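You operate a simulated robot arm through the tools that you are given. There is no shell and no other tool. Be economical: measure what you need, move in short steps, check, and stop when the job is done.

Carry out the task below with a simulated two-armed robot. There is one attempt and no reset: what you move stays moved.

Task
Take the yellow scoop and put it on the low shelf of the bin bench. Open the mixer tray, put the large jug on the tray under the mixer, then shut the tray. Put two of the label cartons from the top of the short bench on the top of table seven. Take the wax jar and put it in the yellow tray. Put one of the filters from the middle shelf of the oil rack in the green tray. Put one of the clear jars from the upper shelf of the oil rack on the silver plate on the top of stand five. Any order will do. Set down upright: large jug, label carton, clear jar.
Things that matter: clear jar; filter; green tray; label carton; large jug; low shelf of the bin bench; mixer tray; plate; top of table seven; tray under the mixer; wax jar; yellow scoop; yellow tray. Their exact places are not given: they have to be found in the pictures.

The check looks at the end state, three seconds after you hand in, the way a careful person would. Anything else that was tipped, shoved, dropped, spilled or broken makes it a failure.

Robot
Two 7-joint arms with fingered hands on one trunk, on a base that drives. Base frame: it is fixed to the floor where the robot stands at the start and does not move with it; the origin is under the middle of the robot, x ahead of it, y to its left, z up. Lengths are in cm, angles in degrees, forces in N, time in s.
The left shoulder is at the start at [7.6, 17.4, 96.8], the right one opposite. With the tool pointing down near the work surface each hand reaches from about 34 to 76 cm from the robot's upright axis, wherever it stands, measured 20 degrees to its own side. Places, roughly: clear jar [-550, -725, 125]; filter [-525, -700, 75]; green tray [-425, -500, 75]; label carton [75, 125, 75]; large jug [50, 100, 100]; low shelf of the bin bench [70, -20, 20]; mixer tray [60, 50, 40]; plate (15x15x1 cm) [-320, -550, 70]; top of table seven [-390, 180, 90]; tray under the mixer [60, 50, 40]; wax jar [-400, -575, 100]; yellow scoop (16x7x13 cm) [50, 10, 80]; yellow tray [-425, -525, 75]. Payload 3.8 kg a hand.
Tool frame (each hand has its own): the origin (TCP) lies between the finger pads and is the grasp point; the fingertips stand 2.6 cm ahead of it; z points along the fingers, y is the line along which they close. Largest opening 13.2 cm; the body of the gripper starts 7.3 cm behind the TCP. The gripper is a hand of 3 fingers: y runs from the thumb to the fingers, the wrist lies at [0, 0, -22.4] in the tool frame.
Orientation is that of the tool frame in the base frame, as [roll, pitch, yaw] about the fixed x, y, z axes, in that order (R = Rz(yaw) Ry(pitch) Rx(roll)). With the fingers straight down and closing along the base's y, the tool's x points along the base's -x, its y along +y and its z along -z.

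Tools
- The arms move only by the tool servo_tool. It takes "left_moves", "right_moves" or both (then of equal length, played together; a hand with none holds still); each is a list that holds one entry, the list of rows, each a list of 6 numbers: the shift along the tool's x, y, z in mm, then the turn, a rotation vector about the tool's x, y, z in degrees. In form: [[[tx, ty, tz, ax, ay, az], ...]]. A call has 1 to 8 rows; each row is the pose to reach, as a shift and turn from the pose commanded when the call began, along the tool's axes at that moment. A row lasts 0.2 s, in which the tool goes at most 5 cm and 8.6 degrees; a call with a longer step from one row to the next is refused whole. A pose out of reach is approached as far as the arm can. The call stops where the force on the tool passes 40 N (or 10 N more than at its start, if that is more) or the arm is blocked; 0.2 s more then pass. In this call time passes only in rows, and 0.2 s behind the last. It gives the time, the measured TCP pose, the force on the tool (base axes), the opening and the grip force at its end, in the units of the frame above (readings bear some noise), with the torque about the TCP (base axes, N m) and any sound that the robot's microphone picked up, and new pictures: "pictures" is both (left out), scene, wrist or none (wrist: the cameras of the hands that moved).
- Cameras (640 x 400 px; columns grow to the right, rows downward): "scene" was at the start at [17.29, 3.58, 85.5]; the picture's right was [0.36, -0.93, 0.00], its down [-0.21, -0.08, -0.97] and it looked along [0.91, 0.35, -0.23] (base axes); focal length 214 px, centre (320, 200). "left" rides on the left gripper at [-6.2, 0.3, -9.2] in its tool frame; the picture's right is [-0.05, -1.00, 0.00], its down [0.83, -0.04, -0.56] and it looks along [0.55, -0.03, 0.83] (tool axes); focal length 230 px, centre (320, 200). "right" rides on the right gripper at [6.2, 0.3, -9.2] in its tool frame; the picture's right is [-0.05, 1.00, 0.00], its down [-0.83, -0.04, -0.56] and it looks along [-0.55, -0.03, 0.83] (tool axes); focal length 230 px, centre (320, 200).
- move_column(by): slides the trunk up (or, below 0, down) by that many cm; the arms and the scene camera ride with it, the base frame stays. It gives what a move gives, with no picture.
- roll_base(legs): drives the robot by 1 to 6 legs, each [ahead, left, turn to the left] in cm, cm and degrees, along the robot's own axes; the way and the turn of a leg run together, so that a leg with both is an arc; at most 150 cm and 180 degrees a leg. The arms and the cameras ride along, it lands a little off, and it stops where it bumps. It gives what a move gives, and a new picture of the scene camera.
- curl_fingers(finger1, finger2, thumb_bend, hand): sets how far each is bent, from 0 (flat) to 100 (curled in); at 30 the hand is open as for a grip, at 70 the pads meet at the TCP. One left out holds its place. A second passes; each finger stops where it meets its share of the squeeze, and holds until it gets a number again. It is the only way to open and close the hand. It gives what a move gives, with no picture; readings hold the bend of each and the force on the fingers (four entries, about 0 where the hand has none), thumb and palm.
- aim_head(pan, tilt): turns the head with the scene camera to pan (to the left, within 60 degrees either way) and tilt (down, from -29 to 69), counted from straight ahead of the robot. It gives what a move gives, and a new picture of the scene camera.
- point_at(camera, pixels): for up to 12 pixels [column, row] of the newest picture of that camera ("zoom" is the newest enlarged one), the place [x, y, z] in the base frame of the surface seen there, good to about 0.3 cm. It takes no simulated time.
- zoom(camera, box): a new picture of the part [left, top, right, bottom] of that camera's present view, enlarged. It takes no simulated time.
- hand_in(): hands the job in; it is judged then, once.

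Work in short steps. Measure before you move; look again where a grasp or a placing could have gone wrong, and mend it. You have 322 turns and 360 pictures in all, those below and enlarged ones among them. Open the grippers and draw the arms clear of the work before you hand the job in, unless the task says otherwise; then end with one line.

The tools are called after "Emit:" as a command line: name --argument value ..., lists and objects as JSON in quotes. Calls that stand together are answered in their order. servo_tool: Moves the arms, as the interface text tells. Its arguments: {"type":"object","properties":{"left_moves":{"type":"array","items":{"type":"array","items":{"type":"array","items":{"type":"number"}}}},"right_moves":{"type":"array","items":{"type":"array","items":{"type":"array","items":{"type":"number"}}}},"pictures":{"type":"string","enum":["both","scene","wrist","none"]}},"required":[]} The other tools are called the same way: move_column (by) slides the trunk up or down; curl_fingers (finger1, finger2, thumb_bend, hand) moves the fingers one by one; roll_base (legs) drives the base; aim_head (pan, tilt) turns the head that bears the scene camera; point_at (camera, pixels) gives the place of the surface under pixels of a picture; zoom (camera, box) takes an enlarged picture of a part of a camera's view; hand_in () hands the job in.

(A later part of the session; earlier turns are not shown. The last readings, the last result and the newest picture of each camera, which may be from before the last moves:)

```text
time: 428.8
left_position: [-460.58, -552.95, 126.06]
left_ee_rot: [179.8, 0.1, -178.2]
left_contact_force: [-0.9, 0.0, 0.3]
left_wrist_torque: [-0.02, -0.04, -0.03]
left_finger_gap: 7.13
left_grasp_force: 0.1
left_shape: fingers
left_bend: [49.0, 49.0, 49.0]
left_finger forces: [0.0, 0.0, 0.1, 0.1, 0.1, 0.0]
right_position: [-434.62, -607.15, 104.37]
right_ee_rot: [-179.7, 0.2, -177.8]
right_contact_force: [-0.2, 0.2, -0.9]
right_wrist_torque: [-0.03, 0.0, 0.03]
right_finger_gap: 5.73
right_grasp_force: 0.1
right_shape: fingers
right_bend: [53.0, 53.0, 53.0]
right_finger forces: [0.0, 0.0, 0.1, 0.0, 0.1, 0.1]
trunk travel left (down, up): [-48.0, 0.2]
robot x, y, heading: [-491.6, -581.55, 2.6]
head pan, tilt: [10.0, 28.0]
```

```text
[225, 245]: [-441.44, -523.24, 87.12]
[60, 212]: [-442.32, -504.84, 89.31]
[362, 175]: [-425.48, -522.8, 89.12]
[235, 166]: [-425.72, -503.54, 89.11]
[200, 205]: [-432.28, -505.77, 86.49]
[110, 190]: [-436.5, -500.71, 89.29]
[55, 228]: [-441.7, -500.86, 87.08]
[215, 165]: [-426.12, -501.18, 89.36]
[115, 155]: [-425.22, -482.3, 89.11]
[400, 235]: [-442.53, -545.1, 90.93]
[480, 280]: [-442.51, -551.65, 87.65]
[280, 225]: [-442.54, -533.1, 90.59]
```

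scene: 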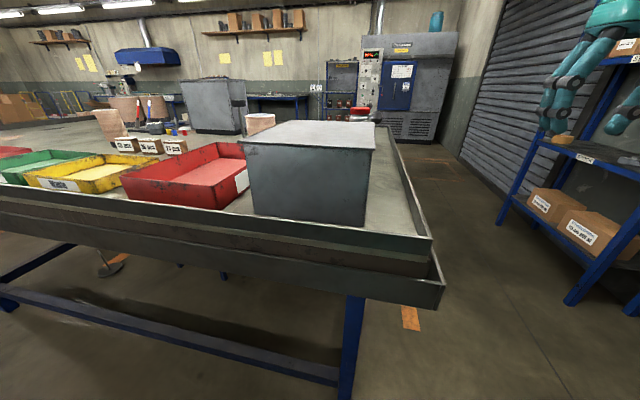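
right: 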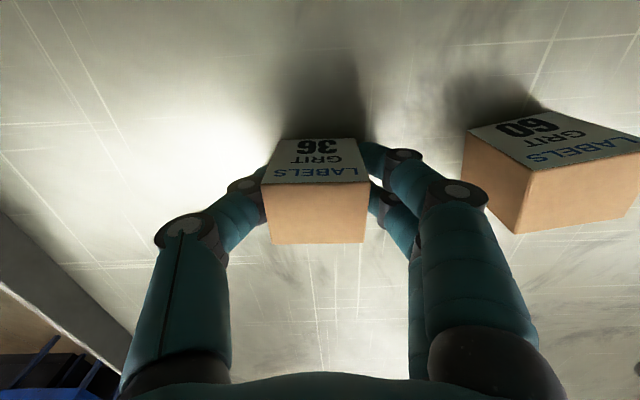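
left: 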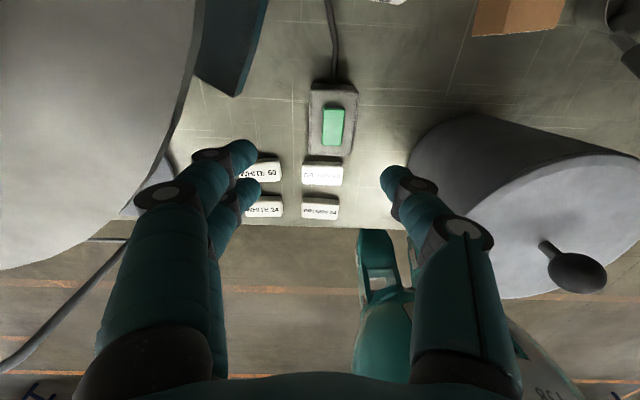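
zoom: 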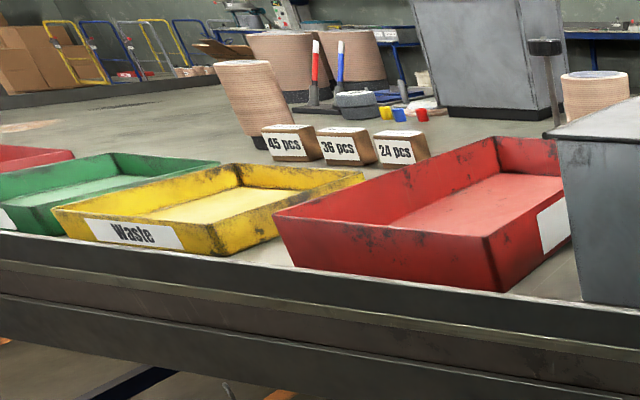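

Trays: yellow centre (-434,-513.5), green (-434,-491.5), floors z≈86.3. The wax jar is best taken from the table's south end. I raise the right hand and drive there, facing +y.

Emit:
servo_tool --right_moves '[[[0, 0, -30, 0, 0, 0], [0, 0, -50, 0, 0, 0]]]' --pictures "none"

Emit:
roll_base --legs '[[10, -54, -2.7], [50, -10, 0], [0, 0, 90]]'

Emit:
zoom --camera "right" --box '[0, 0, 640, 400]'

```text
time: 429.4
left_position: [-460.63, -552.96, 126.07]
left_ee_rot: [179.8, 0.1, -178.2]
left_contact_force: [1.2, -0.6, -0.7]
left_wrist_torque: [0.0, -0.02, 0.02]
left_finger_gap: 7.14
left_grasp_force: 0.0
left_shape: fingers
left_bend: [49.0, 49.0, 49.0]
left_finger forces: [0.0, 0.0, 0.0, 0.1, 0.1, 0.0]
right_position: [-434.74, -607.11, 109.44]
right_ee_rot: [-179.7, 0.4, -177.7]
right_contact_force: [-0.4, 1.2, -1.1]
right_wrist_torque: [0.01, 0.02, -0.01]
right_finger_gap: 5.74
right_grasp_force: 0.1
right_shape: fingers
right_bend: [53.0, 53.0, 53.0]
right_finger forces: [0.0, 0.0, 0.0, 0.0, 0.1, 0.1]
trunk travel left (down, up): [-48.0, 0.2]
robot x, y, heading: [-491.53, -581.36, 2.6]
head pan, tilt: [10.0, 28.0]
```

```text
time: 441.0
left_position: [-457.42, -612.33, 126.14]
left_ee_rot: [179.8, 0.0, -91.3]
left_contact_force: [-0.7, 0.3, -0.1]
left_wrist_torque: [0.0, -0.02, 0.0]
left_finger_gap: 7.17
left_grasp_force: 0.0
left_shape: fingers
left_bend: [49.0, 49.0, 49.0]
left_finger forces: [0.0, 0.0, 0.1, 0.0, 0.0, 0.0]
right_position: [-401.93, -589.16, 109.27]
right_ee_rot: [-179.8, 0.3, -90.8]
right_contact_force: [-0.5, -0.3, -0.5]
right_wrist_torque: [0.0, -0.03, 0.03]
right_finger_gap: 5.7
right_grasp_force: 0.0
right_shape: fingers
right_bend: [53.0, 53.0, 53.0]
right_finger forces: [0.0, 0.0, 0.0, 0.0, 0.0, 0.0]
trunk travel left (down, up): [-48.0, 0.2]
robot x, y, heading: [-430.5, -644.98, 89.3]
head pan, tilt: [10.0, 28.0]
```

scene: 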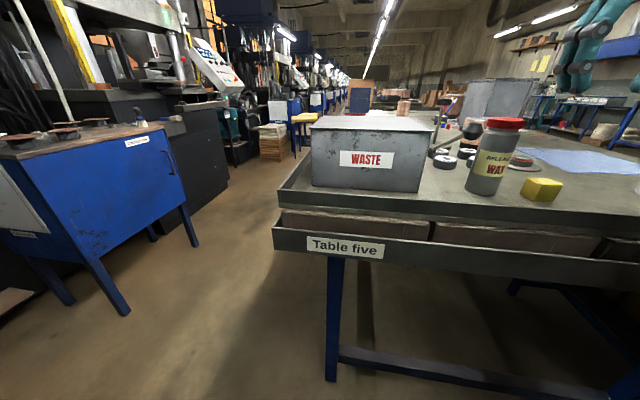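

```text
1.00 times, centred on (320, 200) of right (not enlarged: the box is as wide or as high as the picture)
```

zoom: 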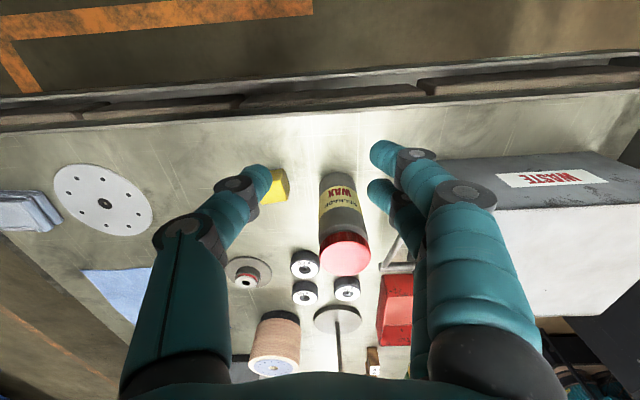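

The jar reads "RELEASE WAX". I measure its lid and body in the wrist view.

Emit:
point_at --camera "zoom" --pixels '[[345, 258], [325, 245], [368, 245], [340, 235], [335, 180], [340, 205], [278, 185], [375, 255]]'

Emit:
curl_fingers --hand "right" --finger1 42 --finger2 42 --thumb_bend 42

```text
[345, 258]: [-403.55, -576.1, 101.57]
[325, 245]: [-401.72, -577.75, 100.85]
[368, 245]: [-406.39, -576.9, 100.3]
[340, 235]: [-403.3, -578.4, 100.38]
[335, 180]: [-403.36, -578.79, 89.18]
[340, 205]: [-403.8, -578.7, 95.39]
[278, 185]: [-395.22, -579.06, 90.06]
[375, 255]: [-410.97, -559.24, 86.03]
```

```text
time: 442.0
left_position: [-457.45, -612.3, 126.04]
left_ee_rot: [179.8, 0.1, -91.3]
left_contact_force: [-0.6, 0.3, 0.7]
left_wrist_torque: [0.02, 0.02, -0.01]
left_finger_gap: 7.15
left_grasp_force: 0.1
left_shape: fingers
left_bend: [49.0, 49.0, 49.0]
left_finger forces: [0.0, 0.0, 0.0, 0.0, 0.1, 0.0]
right_position: [-401.84, -589.24, 109.38]
right_ee_rot: [-179.7, 0.3, -90.8]
right_contact_force: [0.4, 1.3, -0.3]
right_wrist_torque: [0.0, -0.02, 0.02]
right_finger_gap: 9.45
right_grasp_force: 0.0
right_shape: fingers
right_bend: [42.0, 42.0, 42.0]
right_finger forces: [0.0, 0.1, 0.0, 0.0, 0.1, 0.0]
trunk travel left (down, up): [-48.0, 0.2]
robot x, y, heading: [-430.51, -644.79, 89.3]
head pan, tilt: [10.0, 28.0]
```

Jar centre (-403.9,-575.9), lid top 101.5. I move over it and descend to z≈95 to grip below the lid.

Emit:
servo_tool --right_moves '[[[-45, 8, 0, 0, 0, 0], [-90, 15, 0, 0, 0, 0], [-133, 22, 0, 0, 0, 0], [-133, 22, 45, 0, 0, 0], [-133, 22, 90, 0, 0, 0], [-133, 22, 130, 0, 0, 0]]]' --pictures "wrist"

```text
time: 443.4
left_position: [-457.41, -612.17, 126.17]
left_ee_rot: [179.8, 0.1, -91.3]
left_contact_force: [-0.1, 0.9, -0.8]
left_wrist_torque: [0.01, 0.01, 0.0]
left_finger_gap: 7.13
left_grasp_force: 0.0
left_shape: fingers
left_bend: [49.0, 49.0, 49.0]
left_finger forces: [0.0, 0.0, 0.0, 0.1, 0.0, 0.0]
right_position: [-403.03, -580.03, 98.94]
right_ee_rot: [-179.7, 0.3, -90.8]
right_contact_force: [0.1, 0.3, -0.8]
right_wrist_torque: [-0.04, -0.06, -0.06]
right_finger_gap: 9.46
right_grasp_force: 0.0
right_shape: fingers
right_bend: [42.0, 42.0, 42.0]
right_finger forces: [0.0, 0.0, 0.1, 0.0, 0.0, 0.1]
right hand out of reach, approached as far as the arm can: row 2, 3, 4, 5, 6
trunk travel left (down, up): [-48.0, 0.2]
robot x, y, heading: [-430.59, -645.27, 89.5]
head pan, tilt: [10.0, 28.0]
```

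right: 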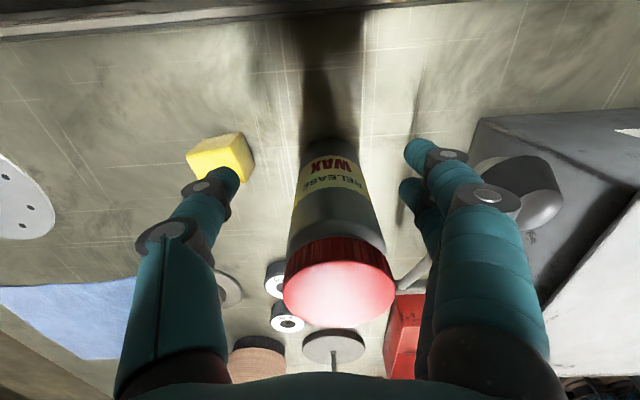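

Reach limit; I move the base 4 cm ahead and 0.8 left, then lower the last 4 cm.

Emit:
roll_base --legs '[[4.2, 0.8, 0]]'

Emit:
servo_tool --right_moves '[[[0, 0, 20, 0, 0, 0], [0, 0, 42, 0, 0, 0]]]' --pictures "wrist"

```text
time: 444.2
left_position: [-458.27, -608.21, 126.14]
left_ee_rot: [179.8, 0.2, -91.3]
left_contact_force: [0.7, -0.3, 0.3]
left_wrist_torque: [0.0, 0.01, -0.01]
left_finger_gap: 7.13
left_grasp_force: 0.1
left_shape: fingers
left_bend: [49.0, 49.0, 49.0]
left_finger forces: [0.0, 0.1, 0.0, 0.1, 0.0, 0.1]
right_position: [-403.82, -576.0, 99.11]
right_ee_rot: [-179.7, 0.4, -90.9]
right_contact_force: [0.3, 0.4, 0.0]
right_wrist_torque: [-0.01, 0.01, -0.01]
right_finger_gap: 9.43
right_grasp_force: 0.0
right_shape: fingers
right_bend: [42.0, 42.0, 42.0]
right_finger forces: [0.0, 0.0, 0.0, 0.0, 0.0, 0.0]
trunk travel left (down, up): [-48.0, 0.2]
robot x, y, heading: [-430.98, -641.04, 89.7]
head pan, tilt: [10.0, 28.0]
```

scene: 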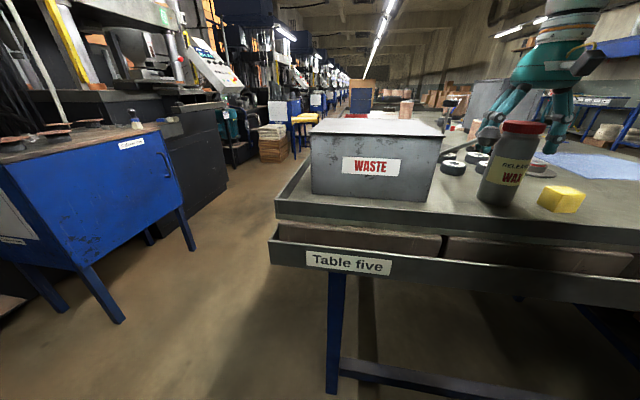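

```text
time: 444.9
left_position: [-458.2, -608.31, 126.39]
left_ee_rot: [179.9, 0.2, -91.3]
left_contact_force: [0.0, 0.3, -0.5]
left_wrist_torque: [0.02, -0.01, -0.02]
left_finger_gap: 7.16
left_grasp_force: 0.1
left_shape: fingers
left_bend: [49.0, 49.0, 49.0]
left_finger forces: [0.1, 0.1, 0.0, 0.1, 0.1, 0.0]
right_position: [-403.96, -575.95, 95.07]
right_ee_rot: [-179.6, 0.6, -90.9]
right_contact_force: [3.1, -0.1, 8.8]
right_wrist_torque: [0.04, -0.01, -0.04]
right_finger_gap: 9.46
right_grasp_force: 4.2
right_shape: fingers
right_bend: [42.0, 42.0, 42.0]
right_finger forces: [0.0, 0.7, 0.1, 0.0, 7.0, 0.0]
trunk travel left (down, up): [-48.0, 0.2]
robot x, y, heading: [-431.28, -640.79, 89.8]
head pan, tilt: [10.0, 28.0]
```

right: 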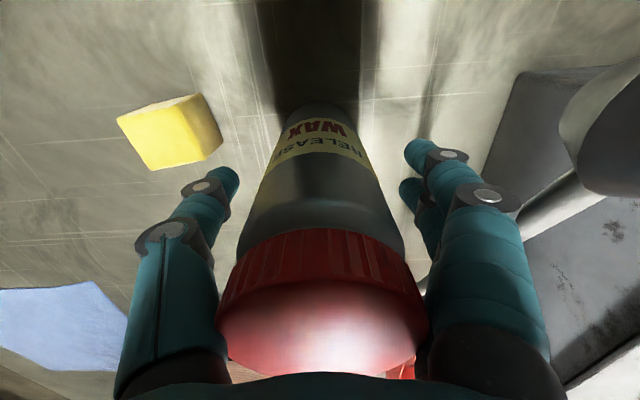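

Emit:
curl_fingers --hand "right" --finger1 72 --finger2 72 --thumb_bend 72

Emit:
servo_tool --right_moves '[[[0, 0, -15, 0, 0, 0], [0, 0, -50, 0, 0, 0], [0, 0, -90, 0, 0, 0], [0, 0, -130, 0, 0, 0]]]' --pictures "both"

```text
time: 445.9
left_position: [-458.33, -608.35, 126.23]
left_ee_rot: [179.8, 0.2, -91.3]
left_contact_force: [0.5, 0.3, -0.5]
left_wrist_torque: [0.04, 0.02, 0.02]
left_finger_gap: 7.16
left_grasp_force: 0.1
left_shape: fingers
left_bend: [49.0, 49.0, 49.0]
left_finger forces: [0.1, 0.0, 0.0, 0.1, 0.0, 0.1]
right_position: [-403.93, -576.14, 94.94]
right_ee_rot: [-179.7, 0.6, -90.8]
right_contact_force: [5.3, -0.4, 16.8]
right_wrist_torque: [0.06, 0.11, -0.04]
right_finger_gap: 5.29
right_grasp_force: 36.9
right_shape: fingers
right_bend: [56.0, 56.0, 60.0]
right_finger forces: [10.8, 22.3, 0.0, 0.1, 40.6, 0.1]
trunk travel left (down, up): [-48.0, 0.2]
robot x, y, heading: [-431.69, -640.42, 89.7]
head pan, tilt: [10.0, 28.0]
```

```text
time: 446.9
left_position: [-458.33, -608.17, 126.17]
left_ee_rot: [179.8, 0.2, -91.3]
left_contact_force: [-0.2, -0.2, -0.3]
left_wrist_torque: [0.0, -0.01, 0.01]
left_finger_gap: 7.13
left_grasp_force: 0.2
left_shape: fingers
left_bend: [49.0, 49.0, 49.0]
left_finger forces: [0.0, 0.0, 0.0, 0.0, 0.0, 0.0]
right_position: [-403.57, -576.76, 107.71]
right_ee_rot: [-179.7, 0.3, -90.9]
right_contact_force: [-0.6, -0.8, -3.2]
right_wrist_torque: [-0.02, -0.01, 0.03]
right_finger_gap: 5.25
right_grasp_force: 32.6
right_shape: fingers
right_bend: [56.0, 56.0, 60.0]
right_finger forces: [11.2, 20.9, 0.0, 0.0, 33.0, 0.1]
right hand out of reach, approached as far as the arm can: row 3, 4
trunk travel left (down, up): [-48.0, 0.2]
robot x, y, heading: [-431.16, -640.61, 90.1]
head pan, tilt: [10.0, 28.0]
```

scene: 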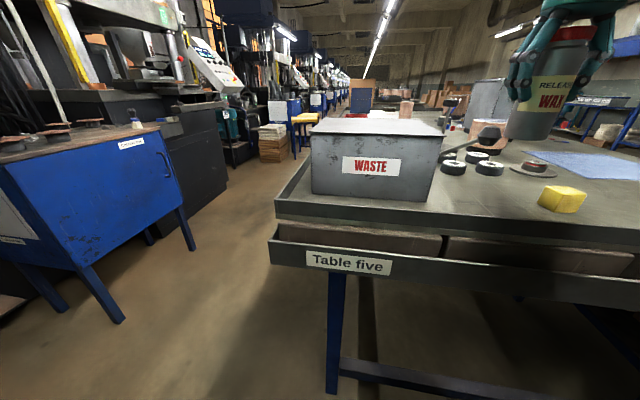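
right: 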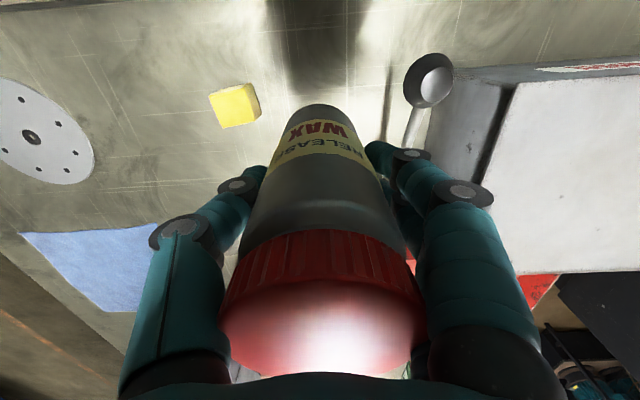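

The jar is held. Keeping heading +y, I back out, shift west into the aisle, then go north beside the trays.

Emit:
roll_base --legs '[[-24, 0, 0], [0, 57, 0], [50, 0, 0], [48, 0, 0]]'

Emit:
aim_head --pan -45 --tilt 30

```text
time: 453.8
left_position: [-514.4, -631.0, 126.1]
left_ee_rot: [179.9, 0.0, -91.2]
left_contact_force: [-0.1, -0.2, 0.2]
left_wrist_torque: [0.0, -0.01, -0.02]
left_finger_gap: 7.18
left_grasp_force: 0.1
left_shape: fingers
left_bend: [49.0, 49.0, 49.0]
left_finger forces: [0.0, 0.1, 0.0, 0.0, 0.0, 0.0]
right_position: [-459.77, -599.57, 107.72]
right_ee_rot: [-179.7, 0.1, -90.8]
right_contact_force: [-0.3, -0.2, -3.6]
right_wrist_torque: [0.02, -0.01, 0.02]
right_finger_gap: 5.23
right_grasp_force: 32.5
right_shape: fingers
right_bend: [56.0, 56.0, 60.0]
right_finger forces: [11.0, 20.9, 0.0, 0.0, 32.8, 0.0]
trunk travel left (down, up): [-48.0, 0.2]
robot x, y, heading: [-487.08, -663.68, 89.7]
head pan, tilt: [10.0, 28.0]
stopped in leg 3: the robot was blocked; the commanded pose is now the measured one
```

scene: 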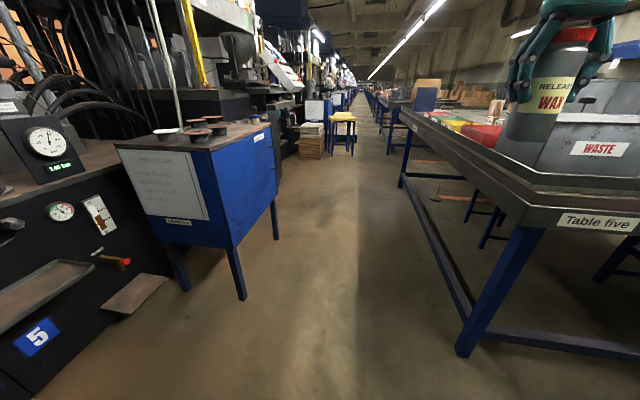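

```text
time: 455.1
left_position: [-514.39, -631.08, 126.07]
left_ee_rot: [179.8, 0.0, -91.1]
left_contact_force: [0.2, 0.3, -0.2]
left_wrist_torque: [-0.01, 0.04, 0.01]
left_finger_gap: 7.16
left_grasp_force: 0.1
left_shape: fingers
left_bend: [49.0, 49.0, 49.0]
left_finger forces: [0.1, 0.0, 0.0, 0.1, 0.0, 0.1]
right_position: [-459.94, -599.4, 107.73]
right_ee_rot: [-179.6, 0.1, -90.6]
right_contact_force: [0.4, 0.3, -4.2]
right_wrist_torque: [-0.03, 0.06, -0.01]
right_finger_gap: 5.24
right_grasp_force: 32.3
right_shape: fingers
right_bend: [56.0, 56.0, 60.0]
right_finger forces: [11.1, 21.0, 0.0, 0.0, 32.8, 0.0]
trunk travel left (down, up): [-48.0, 0.2]
robot x, y, heading: [-487.57, -663.42, 89.9]
head pan, tilt: [-45.0, 30.0]
```

scene: 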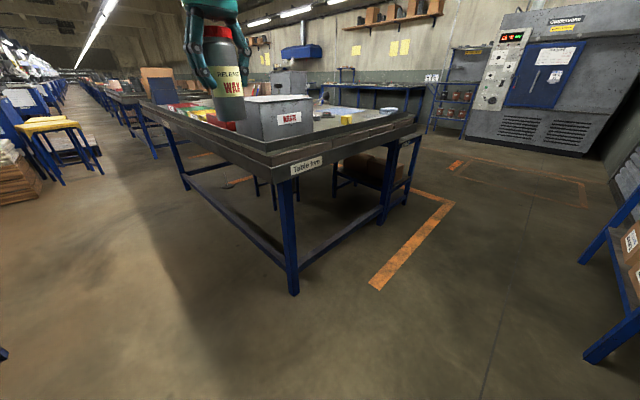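

The left elbow is probably against the pump unit. I shift 9 cm right and advance.

Emit:
roll_base --legs '[[-2, -10, 0], [50, 0, 0], [46, 0, 0]]'

```text
time: 461.5
left_position: [-505.0, -537.51, 126.18]
left_ee_rot: [179.8, 0.1, -90.2]
left_contact_force: [1.4, -0.3, -0.1]
left_wrist_torque: [0.01, 0.04, 0.02]
left_finger_gap: 7.15
left_grasp_force: 0.1
left_shape: fingers
left_bend: [49.0, 49.0, 49.0]
left_finger forces: [0.0, 0.1, 0.0, 0.0, 0.0, 0.0]
right_position: [-451.24, -505.19, 107.73]
right_ee_rot: [-179.6, 0.2, -89.9]
right_contact_force: [0.1, -0.4, -4.3]
right_wrist_torque: [-0.02, -0.02, 0.0]
right_finger_gap: 5.26
right_grasp_force: 32.6
right_shape: fingers
right_bend: [56.0, 56.0, 60.0]
right_finger forces: [10.9, 20.9, 0.1, 0.0, 32.6, 0.1]
trunk travel left (down, up): [-48.0, 0.2]
robot x, y, heading: [-477.78, -569.79, 90.7]
head pan, tilt: [-45.0, 30.0]
```

scene: 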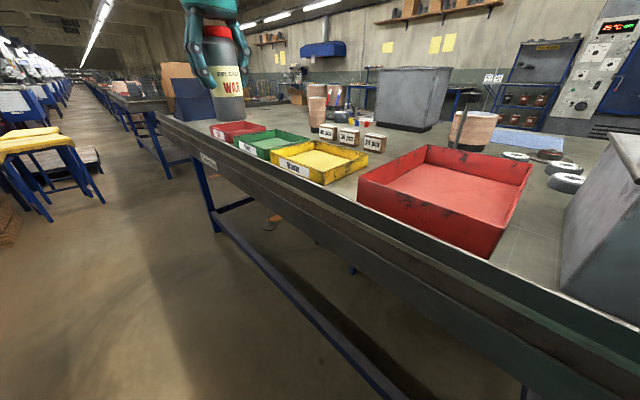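

Beside the trays now. I move the hand over the yellow tray's centre (-434,-513.5).

Emit:
servo_tool --right_moves '[[[20, -43, 0, 0, 0, 0], [42, -86, 0, 0, 0, 0], [63, -129, 0, 0, 0, 0], [83, -170, 0, 0, 0, 0]]]' --pictures "wrist"

```text
time: 462.5
left_position: [-505.0, -537.59, 126.16]
left_ee_rot: [179.8, 0.1, -90.2]
left_contact_force: [0.1, 0.2, 0.3]
left_wrist_torque: [0.01, 0.03, -0.01]
left_finger_gap: 7.15
left_grasp_force: 0.1
left_shape: fingers
left_bend: [49.0, 49.0, 49.0]
left_finger forces: [0.0, 0.0, 0.0, 0.0, 0.0, 0.0]
right_position: [-432.47, -509.35, 108.04]
right_ee_rot: [-179.9, 0.0, -89.8]
right_contact_force: [-0.4, 0.4, -4.3]
right_wrist_torque: [-0.01, 0.03, 0.0]
right_finger_gap: 5.21
right_grasp_force: 32.1
right_shape: fingers
right_bend: [56.0, 56.0, 60.0]
right_finger forces: [11.0, 20.8, 0.1, 0.1, 32.4, 0.1]
right hand out of reach, approached as far as the arm can: row 1, 2, 3, 4
trunk travel left (down, up): [-48.0, 0.2]
robot x, y, heading: [-477.48, -569.13, 90.5]
head pan, tilt: [-45.0, 30.0]
```

right: 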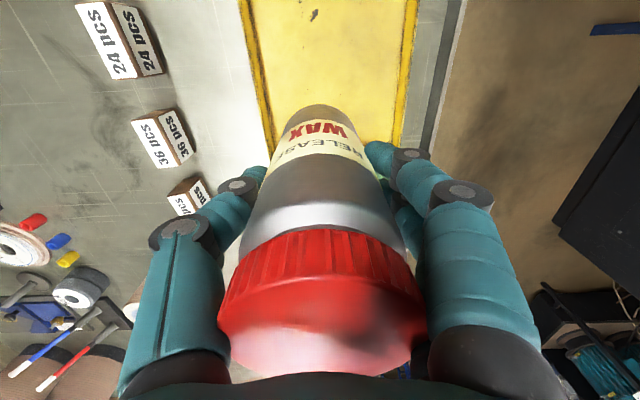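

I back the base 4 cm (and 1.2 left), then lower the jar.

Emit:
roll_base --legs '[[-4, 1.3, 0]]'

Emit:
servo_tool --right_moves '[[[0, 0, 45, 0, 0, 0], [0, 0, 85, 0, 0, 0], [0, 0, 110, 0, 0, 0], [0, 0, 118, 0, 0, 0], [0, 0, 123, 0, 0, 0], [0, 0, 127, 0, 0, 0], [0, 0, 130, 0, 0, 0]]]' --pictures "wrist"

```text
time: 463.4
left_position: [-506.25, -541.24, 126.01]
left_ee_rot: [179.8, -0.1, -90.4]
left_contact_force: [0.1, 0.7, 0.2]
left_wrist_torque: [-0.04, -0.01, 0.0]
left_finger_gap: 7.14
left_grasp_force: 0.0
left_shape: fingers
left_bend: [49.0, 49.0, 49.0]
left_finger forces: [0.0, 0.0, 0.0, 0.0, 0.1, 0.1]
right_position: [-433.76, -513.08, 107.68]
right_ee_rot: [-179.8, -0.3, -90.0]
right_contact_force: [0.5, -0.2, -3.6]
right_wrist_torque: [-0.03, 0.05, 0.01]
right_finger_gap: 5.24
right_grasp_force: 32.0
right_shape: fingers
right_bend: [56.0, 56.0, 60.0]
right_finger forces: [11.0, 20.9, 0.0, 0.0, 32.3, 0.0]
trunk travel left (down, up): [-48.0, 0.2]
robot x, y, heading: [-478.99, -573.64, 90.4]
head pan, tilt: [-45.0, 30.0]
```

scene: 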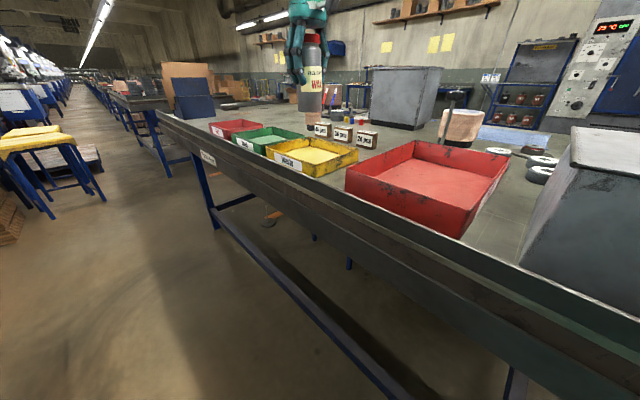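

```text
time: 465.0
left_position: [-506.39, -541.63, 126.28]
left_ee_rot: [179.8, 0.2, -90.3]
left_contact_force: [-0.1, -0.1, 0.4]
left_wrist_torque: [0.0, 0.02, 0.01]
left_finger_gap: 7.14
left_grasp_force: 0.0
left_shape: fingers
left_bend: [49.0, 49.0, 49.0]
left_finger forces: [0.1, 0.0, 0.0, 0.1, 0.1, 0.1]
right_position: [-433.53, -512.65, 95.37]
right_ee_rot: [-179.7, 0.3, -89.8]
right_contact_force: [2.6, -1.2, 9.1]
right_wrist_torque: [0.0, 0.19, 0.0]
right_finger_gap: 5.21
right_grasp_force: 35.0
right_shape: fingers
right_bend: [56.0, 56.0, 61.0]
right_finger forces: [11.6, 22.1, 0.1, 0.0, 36.2, 0.0]
right hand out of reach, approached as far as the arm can: row 1, 2, 3, 4, 5, 6, 7
trunk travel left (down, up): [-48.0, 0.2]
robot x, y, heading: [-478.77, -573.49, 90.6]
head pan, tilt: [-45.0, 30.0]
```

right: 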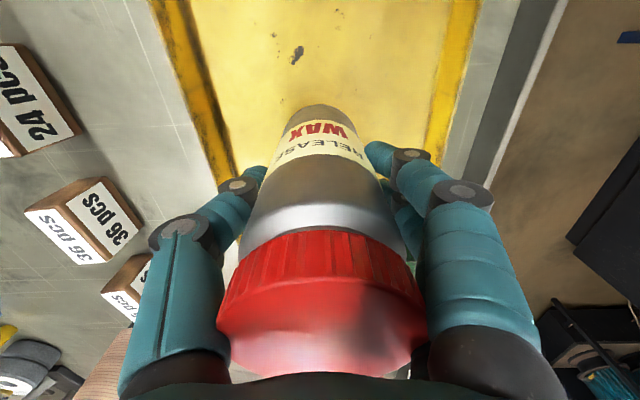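

Contact in the tray. I release and rise.

Emit:
curl_fingers --hand "right" --finger1 38 --finger2 38 --thumb_bend 38

Emit:
servo_tool --right_moves '[[[0, 0, -25, 0, 0, 0], [0, 0, -70, 0, 0, 0], [0, 0, -110, 0, 0, 0], [0, 0, -140, 0, 0, 0]]]' --pictures "both"

```text
time: 466.0
left_position: [-506.41, -541.55, 126.03]
left_ee_rot: [179.9, 0.0, -90.3]
left_contact_force: [0.8, 0.5, 0.5]
left_wrist_torque: [-0.01, 0.0, 0.0]
left_finger_gap: 7.15
left_grasp_force: 0.1
left_shape: fingers
left_bend: [49.0, 49.0, 49.0]
left_finger forces: [0.0, 0.1, 0.0, 0.1, 0.0, 0.1]
right_position: [-433.59, -512.69, 95.24]
right_ee_rot: [-179.7, 0.1, -89.9]
right_contact_force: [3.3, 0.1, 12.2]
right_wrist_torque: [0.06, 0.08, -0.02]
right_finger_gap: 10.78
right_grasp_force: 5.4
right_shape: fingers
right_bend: [38.0, 38.0, 38.0]
right_finger forces: [0.1, 3.2, 0.0, 0.1, 8.2, 0.0]
trunk travel left (down, up): [-48.0, 0.2]
robot x, y, heading: [-479.02, -573.33, 90.6]
head pan, tilt: [-45.0, 30.0]
```

```text
time: 467.0
left_position: [-506.42, -541.52, 126.0]
left_ee_rot: [179.8, 0.1, -90.3]
left_contact_force: [0.4, 0.2, 0.3]
left_wrist_torque: [0.0, -0.01, 0.01]
left_finger_gap: 7.15
left_grasp_force: 0.0
left_shape: fingers
left_bend: [49.0, 49.0, 49.0]
left_finger forces: [0.0, 0.0, 0.0, 0.1, 0.0, 0.0]
right_position: [-433.45, -513.55, 109.27]
right_ee_rot: [-179.9, 0.0, -89.9]
right_contact_force: [0.0, -0.6, -1.4]
right_wrist_torque: [-0.02, -0.02, 0.04]
right_finger_gap: 10.77
right_grasp_force: 0.2
right_shape: fingers
right_bend: [38.0, 38.0, 38.0]
right_finger forces: [0.1, 0.0, 0.0, 0.1, 0.0, 0.0]
right hand out of reach, approached as far as the arm can: row 3, 4
trunk travel left (down, up): [-48.0, 0.2]
robot x, y, heading: [-478.87, -573.54, 90.6]
head pan, tilt: [-45.0, 30.0]
```

scene: 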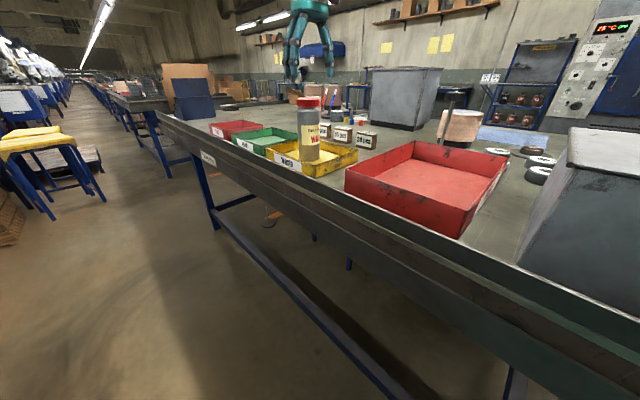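
right: 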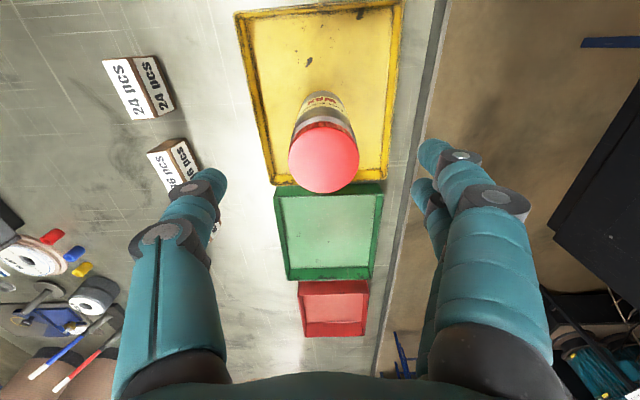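

The wax jar stands in the yellow tray. Next the oil rack: I pull the right hand in, back out of the aisle, and turn around left to face the rack.

Emit:
servo_tool --right_moves '[[[0, 45, 0, 0, 0, 0], [10, 90, 0, 0, 0, 0], [20, 135, 0, 0, 0, 0], [30, 180, 0, 0, 0, 0]]]' --pictures "none"

Emit:
roll_base --legs '[[-40, 0, 0], [-35, 0, 0], [0, -40, 0], [0, 0, 90], [0, 0, 90]]'

Emit:
aim_head --pan -35 --tilt 10

```text
time: 468.0
left_position: [-506.55, -541.44, 126.07]
left_ee_rot: [179.9, 0.0, -90.1]
left_contact_force: [-0.4, 0.2, 0.2]
left_wrist_torque: [0.02, 0.01, -0.02]
left_finger_gap: 7.13
left_grasp_force: 0.0
left_shape: fingers
left_bend: [49.0, 49.0, 49.0]
left_finger forces: [0.0, 0.1, 0.1, 0.0, 0.0, 0.1]
right_position: [-451.4, -509.97, 110.32]
right_ee_rot: [-179.7, -0.1, -89.8]
right_contact_force: [-0.6, -0.8, 0.9]
right_wrist_torque: [-0.02, 0.0, -0.01]
right_finger_gap: 10.8
right_grasp_force: 0.0
right_shape: fingers
right_bend: [38.0, 38.0, 38.0]
right_finger forces: [0.0, 0.0, 0.1, 0.0, 0.1, 0.0]
right hand out of reach, approached as far as the arm can: row 1, 2, 3, 4
trunk travel left (down, up): [-48.0, 0.2]
robot x, y, heading: [-479.09, -573.32, 90.4]
head pan, tilt: [-45.0, 30.0]
```

```text
time: 483.7
left_position: [-410.28, -679.09, 126.09]
left_ee_rot: [179.9, 0.0, 91.2]
left_contact_force: [0.1, -1.1, 0.1]
left_wrist_torque: [-0.01, -0.01, -0.01]
left_finger_gap: 7.14
left_grasp_force: 0.0
left_shape: fingers
left_bend: [49.0, 49.0, 49.0]
left_finger forces: [0.1, 0.0, 0.0, 0.0, 0.1, 0.0]
right_position: [-464.63, -712.07, 110.26]
right_ee_rot: [-179.9, -0.2, 91.6]
right_contact_force: [-0.9, -0.6, -0.4]
right_wrist_torque: [0.0, -0.01, 0.02]
right_finger_gap: 10.79
right_grasp_force: 0.0
right_shape: fingers
right_bend: [38.0, 38.0, 38.0]
right_finger forces: [0.2, 0.0, 0.1, 0.0, 0.0, 0.0]
trunk travel left (down, up): [-48.0, 0.2]
robot x, y, heading: [-438.5, -648.15, -87.8]
head pan, tilt: [-45.0, 30.0]
```

scene: 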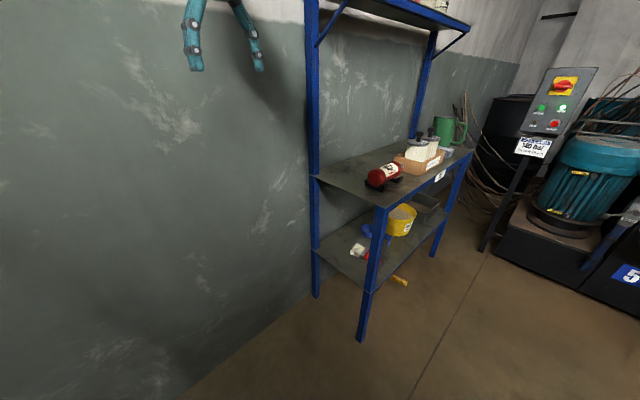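

```text
time: 484.5
left_position: [-410.27, -679.22, 126.02]
left_ee_rot: [179.8, 0.1, 91.1]
left_contact_force: [-0.3, 0.2, 0.8]
left_wrist_torque: [-0.05, 0.0, -0.02]
left_finger_gap: 7.14
left_grasp_force: 0.0
left_shape: fingers
left_bend: [49.0, 49.0, 49.0]
left_finger forces: [0.0, 0.0, 0.0, 0.0, 0.1, 0.0]
right_position: [-464.62, -712.04, 110.27]
right_ee_rot: [-179.7, -0.1, 91.5]
right_contact_force: [0.5, 0.2, 0.1]
right_wrist_torque: [-0.01, -0.02, -0.03]
right_finger_gap: 10.8
right_grasp_force: 0.0
right_shape: fingers
right_bend: [38.0, 38.0, 38.0]
right_finger forces: [0.0, 0.0, 0.1, 0.0, 0.0, 0.1]
trunk travel left (down, up): [-48.0, 0.2]
robot x, y, heading: [-438.4, -647.98, -88.0]
head pan, tilt: [-35.0, 10.0]
```

scene: 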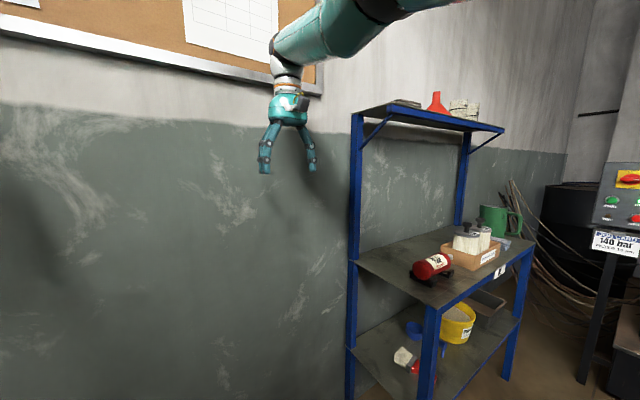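

I zoom at the filters and the jars on the upper shelf and measure.

Emit:
zoom --camera "scene" --box '[390, 80, 550, 290]'

Emit:
point_at --camera "scene" --pixels '[[467, 243], [481, 239], [466, 229], [483, 226], [458, 108], [472, 112], [458, 116], [472, 118], [437, 108], [440, 262], [500, 265], [480, 125]]'

```text
1.90 times, centred on (470, 185) of scene
```

zoom: 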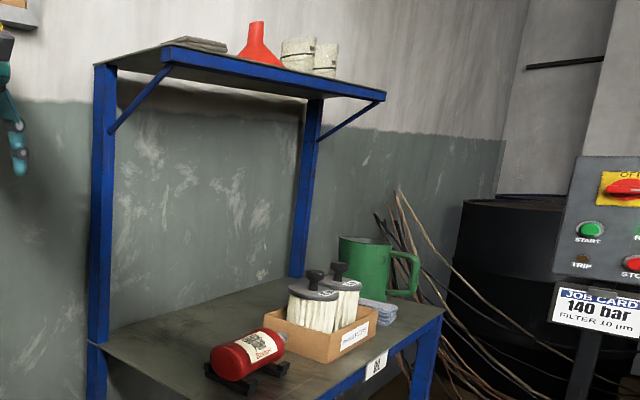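

```text
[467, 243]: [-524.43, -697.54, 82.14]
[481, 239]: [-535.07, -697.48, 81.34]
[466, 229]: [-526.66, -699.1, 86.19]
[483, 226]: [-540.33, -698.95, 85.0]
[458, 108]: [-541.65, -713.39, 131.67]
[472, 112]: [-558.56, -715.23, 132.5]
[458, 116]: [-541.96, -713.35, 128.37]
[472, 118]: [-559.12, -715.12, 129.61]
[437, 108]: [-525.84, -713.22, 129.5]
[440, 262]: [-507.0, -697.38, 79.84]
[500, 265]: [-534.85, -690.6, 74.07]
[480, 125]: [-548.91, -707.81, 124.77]
```

The jars stand near (-542,-717) and (-559,-719) at z 125+; filters with black handles at (-526,-700) and (-539,-700). I move in front of the rack so the right hand hovers near the first filter.

Emit:
roll_base --legs '[[-22, -20, -2], [0, -41, 0]]'

Emit:
zoom --camera "right" --box '[0, 0, 640, 400]'

Emit:
point_at --camera "zoom" --pixels '[[320, 200], [310, 150], [250, 200], [400, 200], [320, 250], [320, 120]]'

```text
time: 490.6
left_position: [-472.71, -658.93, 126.06]
left_ee_rot: [179.8, 0.1, 89.3]
left_contact_force: [-0.3, -0.5, -0.8]
left_wrist_torque: [-0.01, -0.04, 0.01]
left_finger_gap: 7.15
left_grasp_force: 0.1
left_shape: fingers
left_bend: [49.0, 49.0, 49.0]
left_finger forces: [0.0, 0.1, 0.1, 0.0, 0.0, 0.1]
right_position: [-528.28, -690.05, 110.35]
right_ee_rot: [-179.8, 0.0, 89.8]
right_contact_force: [-0.6, 0.1, -0.1]
right_wrist_torque: [0.01, 0.0, -0.01]
right_finger_gap: 10.79
right_grasp_force: 0.1
right_shape: fingers
right_bend: [38.0, 38.0, 38.0]
right_finger forces: [0.0, 0.0, 0.0, 0.0, 0.0, 0.0]
trunk travel left (down, up): [-48.0, 0.2]
robot x, y, heading: [-500.11, -626.93, -89.8]
head pan, tilt: [-35.0, 10.0]
```

scene: 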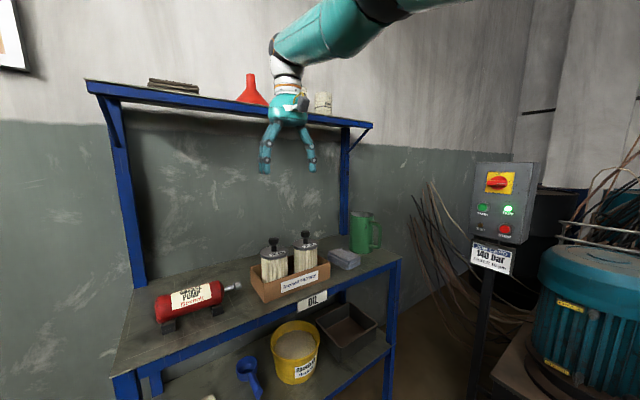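

```text
1.00 times, centred on (320, 200) of right (not enlarged: the box is as wide or as high as the picture)
```

zoom: 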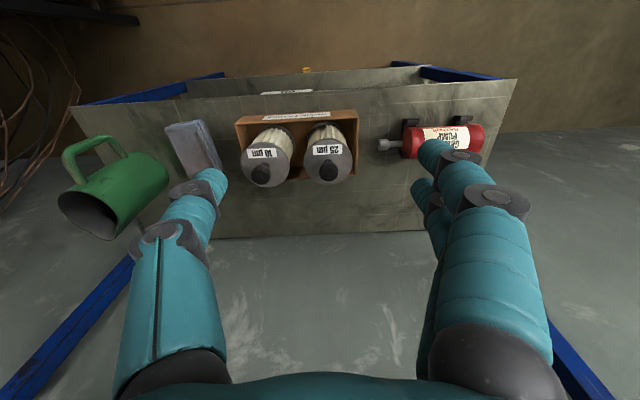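

```text
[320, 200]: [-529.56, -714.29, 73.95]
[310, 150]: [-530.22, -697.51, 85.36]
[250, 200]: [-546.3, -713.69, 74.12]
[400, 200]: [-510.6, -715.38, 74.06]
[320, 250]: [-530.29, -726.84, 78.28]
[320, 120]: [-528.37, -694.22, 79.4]
```

Emit:
zoom --camera "right" --box '[220, 90, 380, 200]'

Emit:
point_at --camera "zoom" --pixels '[[345, 275], [525, 275], [430, 320], [430, 225], [430, 150], [430, 340], [95, 280], [290, 270], [175, 325], [60, 150], [560, 140], [430, 90]]'

```text
3.64 times, centred on (300, 145) of right
```

zoom: 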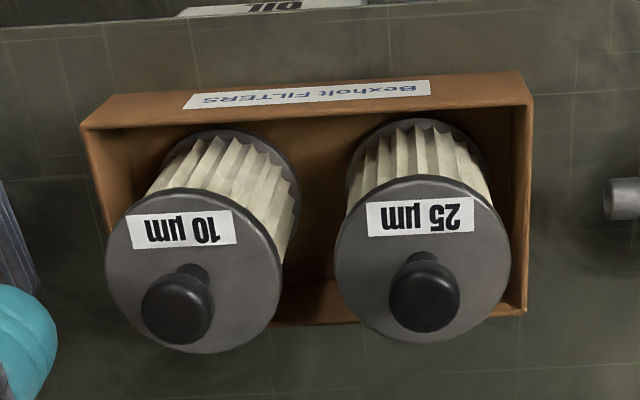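

```text
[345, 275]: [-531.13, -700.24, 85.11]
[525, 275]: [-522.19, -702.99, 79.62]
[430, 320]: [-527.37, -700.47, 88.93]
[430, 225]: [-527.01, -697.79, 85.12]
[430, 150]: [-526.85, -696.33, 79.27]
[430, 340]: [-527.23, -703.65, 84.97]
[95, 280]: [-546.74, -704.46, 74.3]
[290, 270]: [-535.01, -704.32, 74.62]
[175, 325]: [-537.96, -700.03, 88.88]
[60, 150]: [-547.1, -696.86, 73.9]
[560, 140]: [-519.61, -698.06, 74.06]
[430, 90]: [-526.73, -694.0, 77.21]
```

25 µm filter: cap centre (-527.1,-700.3), top 85, knob top 88.9. I'll take it by its knob from above. I move the base 10.3 ahead, 1.1 left and set the finger opening.

Emit:
curl_fingers --hand "right" --finger1 50 --finger2 50 --thumb_bend 50

Emit:
roll_base --legs '[[10.3, 1.1, 0]]'

Emit:
servo_tool --right_moves '[[[0, 0, 45, 0, 0, 0], [0, 0, 90, 0, 0, 0], [0, 0, 140, 0, 0, 0]]]' --pictures "wrist"

```text
time: 491.6
left_position: [-472.78, -658.92, 126.2]
left_ee_rot: [179.9, 0.1, 89.4]
left_contact_force: [1.0, -0.9, -0.3]
left_wrist_torque: [0.03, 0.01, 0.0]
left_finger_gap: 7.15
left_grasp_force: 0.0
left_shape: fingers
left_bend: [49.0, 49.0, 49.0]
left_finger forces: [0.0, 0.1, 0.1, 0.1, 0.0, 0.1]
right_position: [-528.24, -689.98, 110.38]
right_ee_rot: [-179.8, 0.0, 89.7]
right_contact_force: [0.5, -0.2, 0.3]
right_wrist_torque: [0.02, 0.0, 0.0]
right_finger_gap: 6.87
right_grasp_force: 0.1
right_shape: fingers
right_bend: [50.0, 50.0, 50.0]
right_finger forces: [0.0, 0.0, 0.1, 0.0, 0.0, 0.1]
trunk travel left (down, up): [-48.0, 0.2]
robot x, y, heading: [-499.92, -626.73, -90.0]
head pan, tilt: [-35.0, 10.0]
```

```text
time: 492.8
left_position: [-471.54, -669.27, 126.09]
left_ee_rot: [179.9, 0.1, 89.4]
left_contact_force: [0.2, -1.0, 0.1]
left_wrist_torque: [-0.01, -0.01, 0.03]
left_finger_gap: 7.17
left_grasp_force: 0.1
left_shape: fingers
left_bend: [49.0, 49.0, 49.0]
left_finger forces: [0.0, 0.0, 0.0, 0.0, 0.1, 0.0]
right_position: [-526.92, -700.43, 110.47]
right_ee_rot: [-179.8, 0.0, 89.8]
right_contact_force: [-0.5, 0.4, -0.5]
right_wrist_torque: [0.0, 0.02, 0.0]
right_finger_gap: 6.86
right_grasp_force: 0.0
right_shape: fingers
right_bend: [50.0, 50.0, 50.0]
right_finger forces: [0.0, 0.0, 0.1, 0.0, 0.0, 0.0]
trunk travel left (down, up): [-48.0, 0.2]
robot x, y, heading: [-498.75, -637.16, -89.8]
head pan, tilt: [-35.0, 10.0]
```

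scene: 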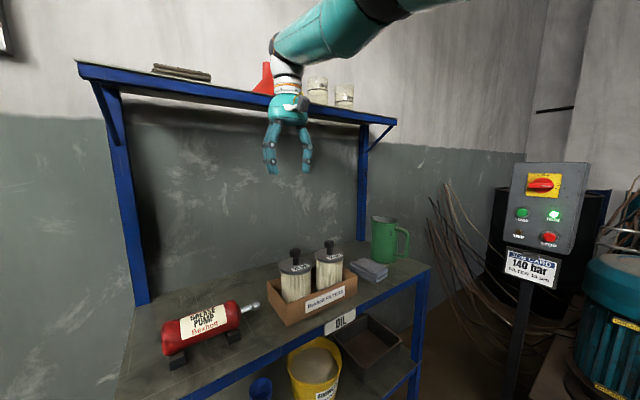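

```text
time: 493.6
left_position: [-471.6, -669.32, 126.03]
left_ee_rot: [179.9, 0.1, 89.4]
left_contact_force: [-0.3, -0.4, -1.0]
left_wrist_torque: [0.0, 0.03, 0.0]
left_finger_gap: 7.15
left_grasp_force: 0.1
left_shape: fingers
left_bend: [49.0, 49.0, 49.0]
left_finger forces: [0.0, 0.0, 0.0, 0.1, 0.1, 0.1]
right_position: [-527.07, -701.81, 96.41]
right_ee_rot: [-179.8, -0.2, 89.8]
right_contact_force: [0.1, 0.0, -0.5]
right_wrist_torque: [0.02, 0.01, -0.03]
right_finger_gap: 6.83
right_grasp_force: 0.2
right_shape: fingers
right_bend: [50.0, 50.0, 50.0]
right_finger forces: [0.0, 0.1, 0.0, 0.1, 0.0, 0.0]
right hand out of reach, approached as far as the arm can: row 1, 2, 3
trunk travel left (down, up): [-48.0, 0.2]
robot x, y, heading: [-498.89, -637.02, -89.9]
head pan, tilt: [-35.0, 10.0]
```

right: 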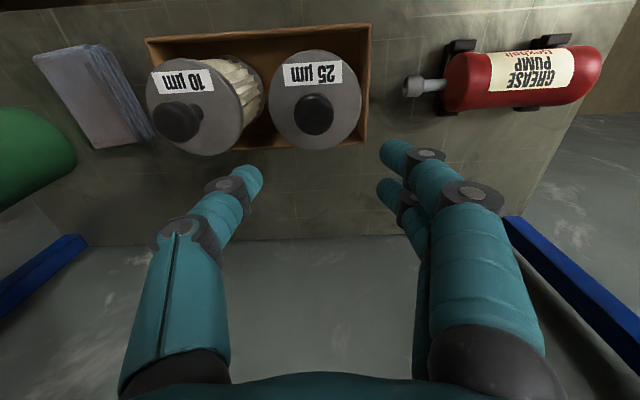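

Knob at (315,115): I shift 1.6 cm back and lower to z≈88.

Emit:
servo_tool --right_moves '[[[16, 0, 20, 0, 0, 0], [16, 0, 60, 0, 0, 0], [16, 0, 83, 0, 0, 0]]]' --pictures "wrist"

Emit:
curl_fingers --hand "right" --finger1 80 --finger2 80 --thumb_bend 80

```text
time: 494.4
left_position: [-471.55, -669.19, 126.16]
left_ee_rot: [180.0, 0.2, 89.4]
left_contact_force: [-0.4, -0.7, 0.6]
left_wrist_torque: [-0.03, 0.02, 0.01]
left_finger_gap: 7.17
left_grasp_force: 0.1
left_shape: fingers
left_bend: [49.0, 49.0, 49.0]
left_finger forces: [0.0, 0.0, 0.1, 0.2, 0.0, 0.0]
right_position: [-527.22, -701.08, 88.02]
right_ee_rot: [-179.8, 0.1, 89.8]
right_contact_force: [-0.6, -0.1, 4.7]
right_wrist_torque: [0.01, 0.09, 0.02]
right_finger_gap: 6.88
right_grasp_force: 1.7
right_shape: fingers
right_bend: [50.0, 50.0, 50.0]
right_finger forces: [1.3, 0.0, 0.0, 0.0, 2.7, 0.1]
right hand out of reach, approached as far as the arm can: row 1, 2, 3
trunk travel left (down, up): [-48.0, 0.2]
robot x, y, heading: [-499.09, -637.54, -89.8]
head pan, tilt: [-35.0, 10.0]
```

right: 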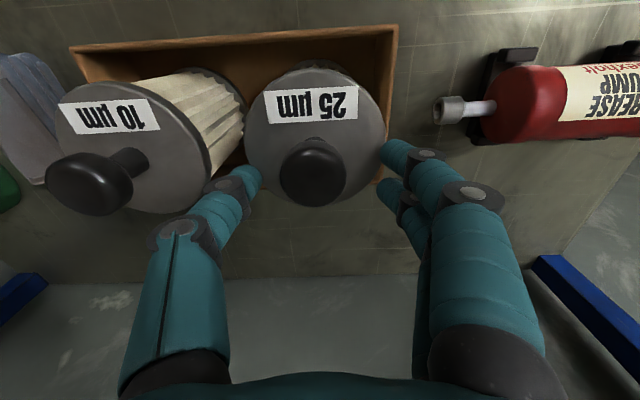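

```text
time: 495.4
left_position: [-471.52, -669.24, 126.24]
left_ee_rot: [180.0, 0.2, 89.4]
left_contact_force: [0.2, 0.2, 0.0]
left_wrist_torque: [0.01, -0.03, 0.0]
left_finger_gap: 7.18
left_grasp_force: 0.1
left_shape: fingers
left_bend: [49.0, 49.0, 49.0]
left_finger forces: [0.1, 0.0, 0.0, 0.0, 0.0, 0.0]
right_position: [-527.19, -700.91, 88.18]
right_ee_rot: [-179.8, 0.1, 89.7]
right_contact_force: [-0.1, -3.0, 13.8]
right_wrist_torque: [-0.06, -0.51, -0.07]
right_finger_gap: 5.56
right_grasp_force: 31.0
right_shape: fingers
right_bend: [55.0, 56.0, 60.0]
right_finger forces: [20.8, 15.0, 0.0, 0.1, 26.2, 0.1]
trunk travel left (down, up): [-48.0, 0.2]
robot x, y, heading: [-498.94, -637.15, -90.0]
head pan, tilt: [-35.0, 10.0]
```

Emit:
zoom --camera "right" --box '[160, 50, 480, 250]'

```text
2.00 times, centred on (320, 150) of right
```

zoom: 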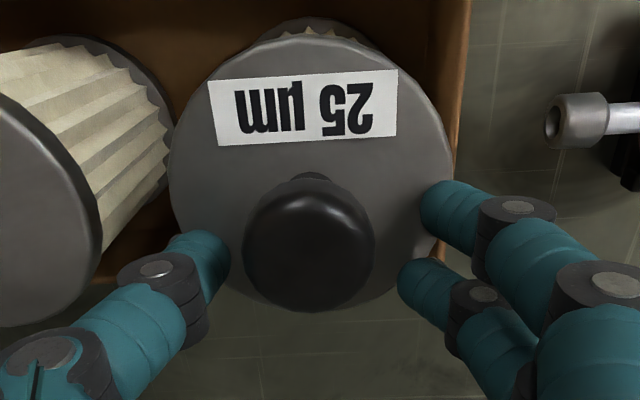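

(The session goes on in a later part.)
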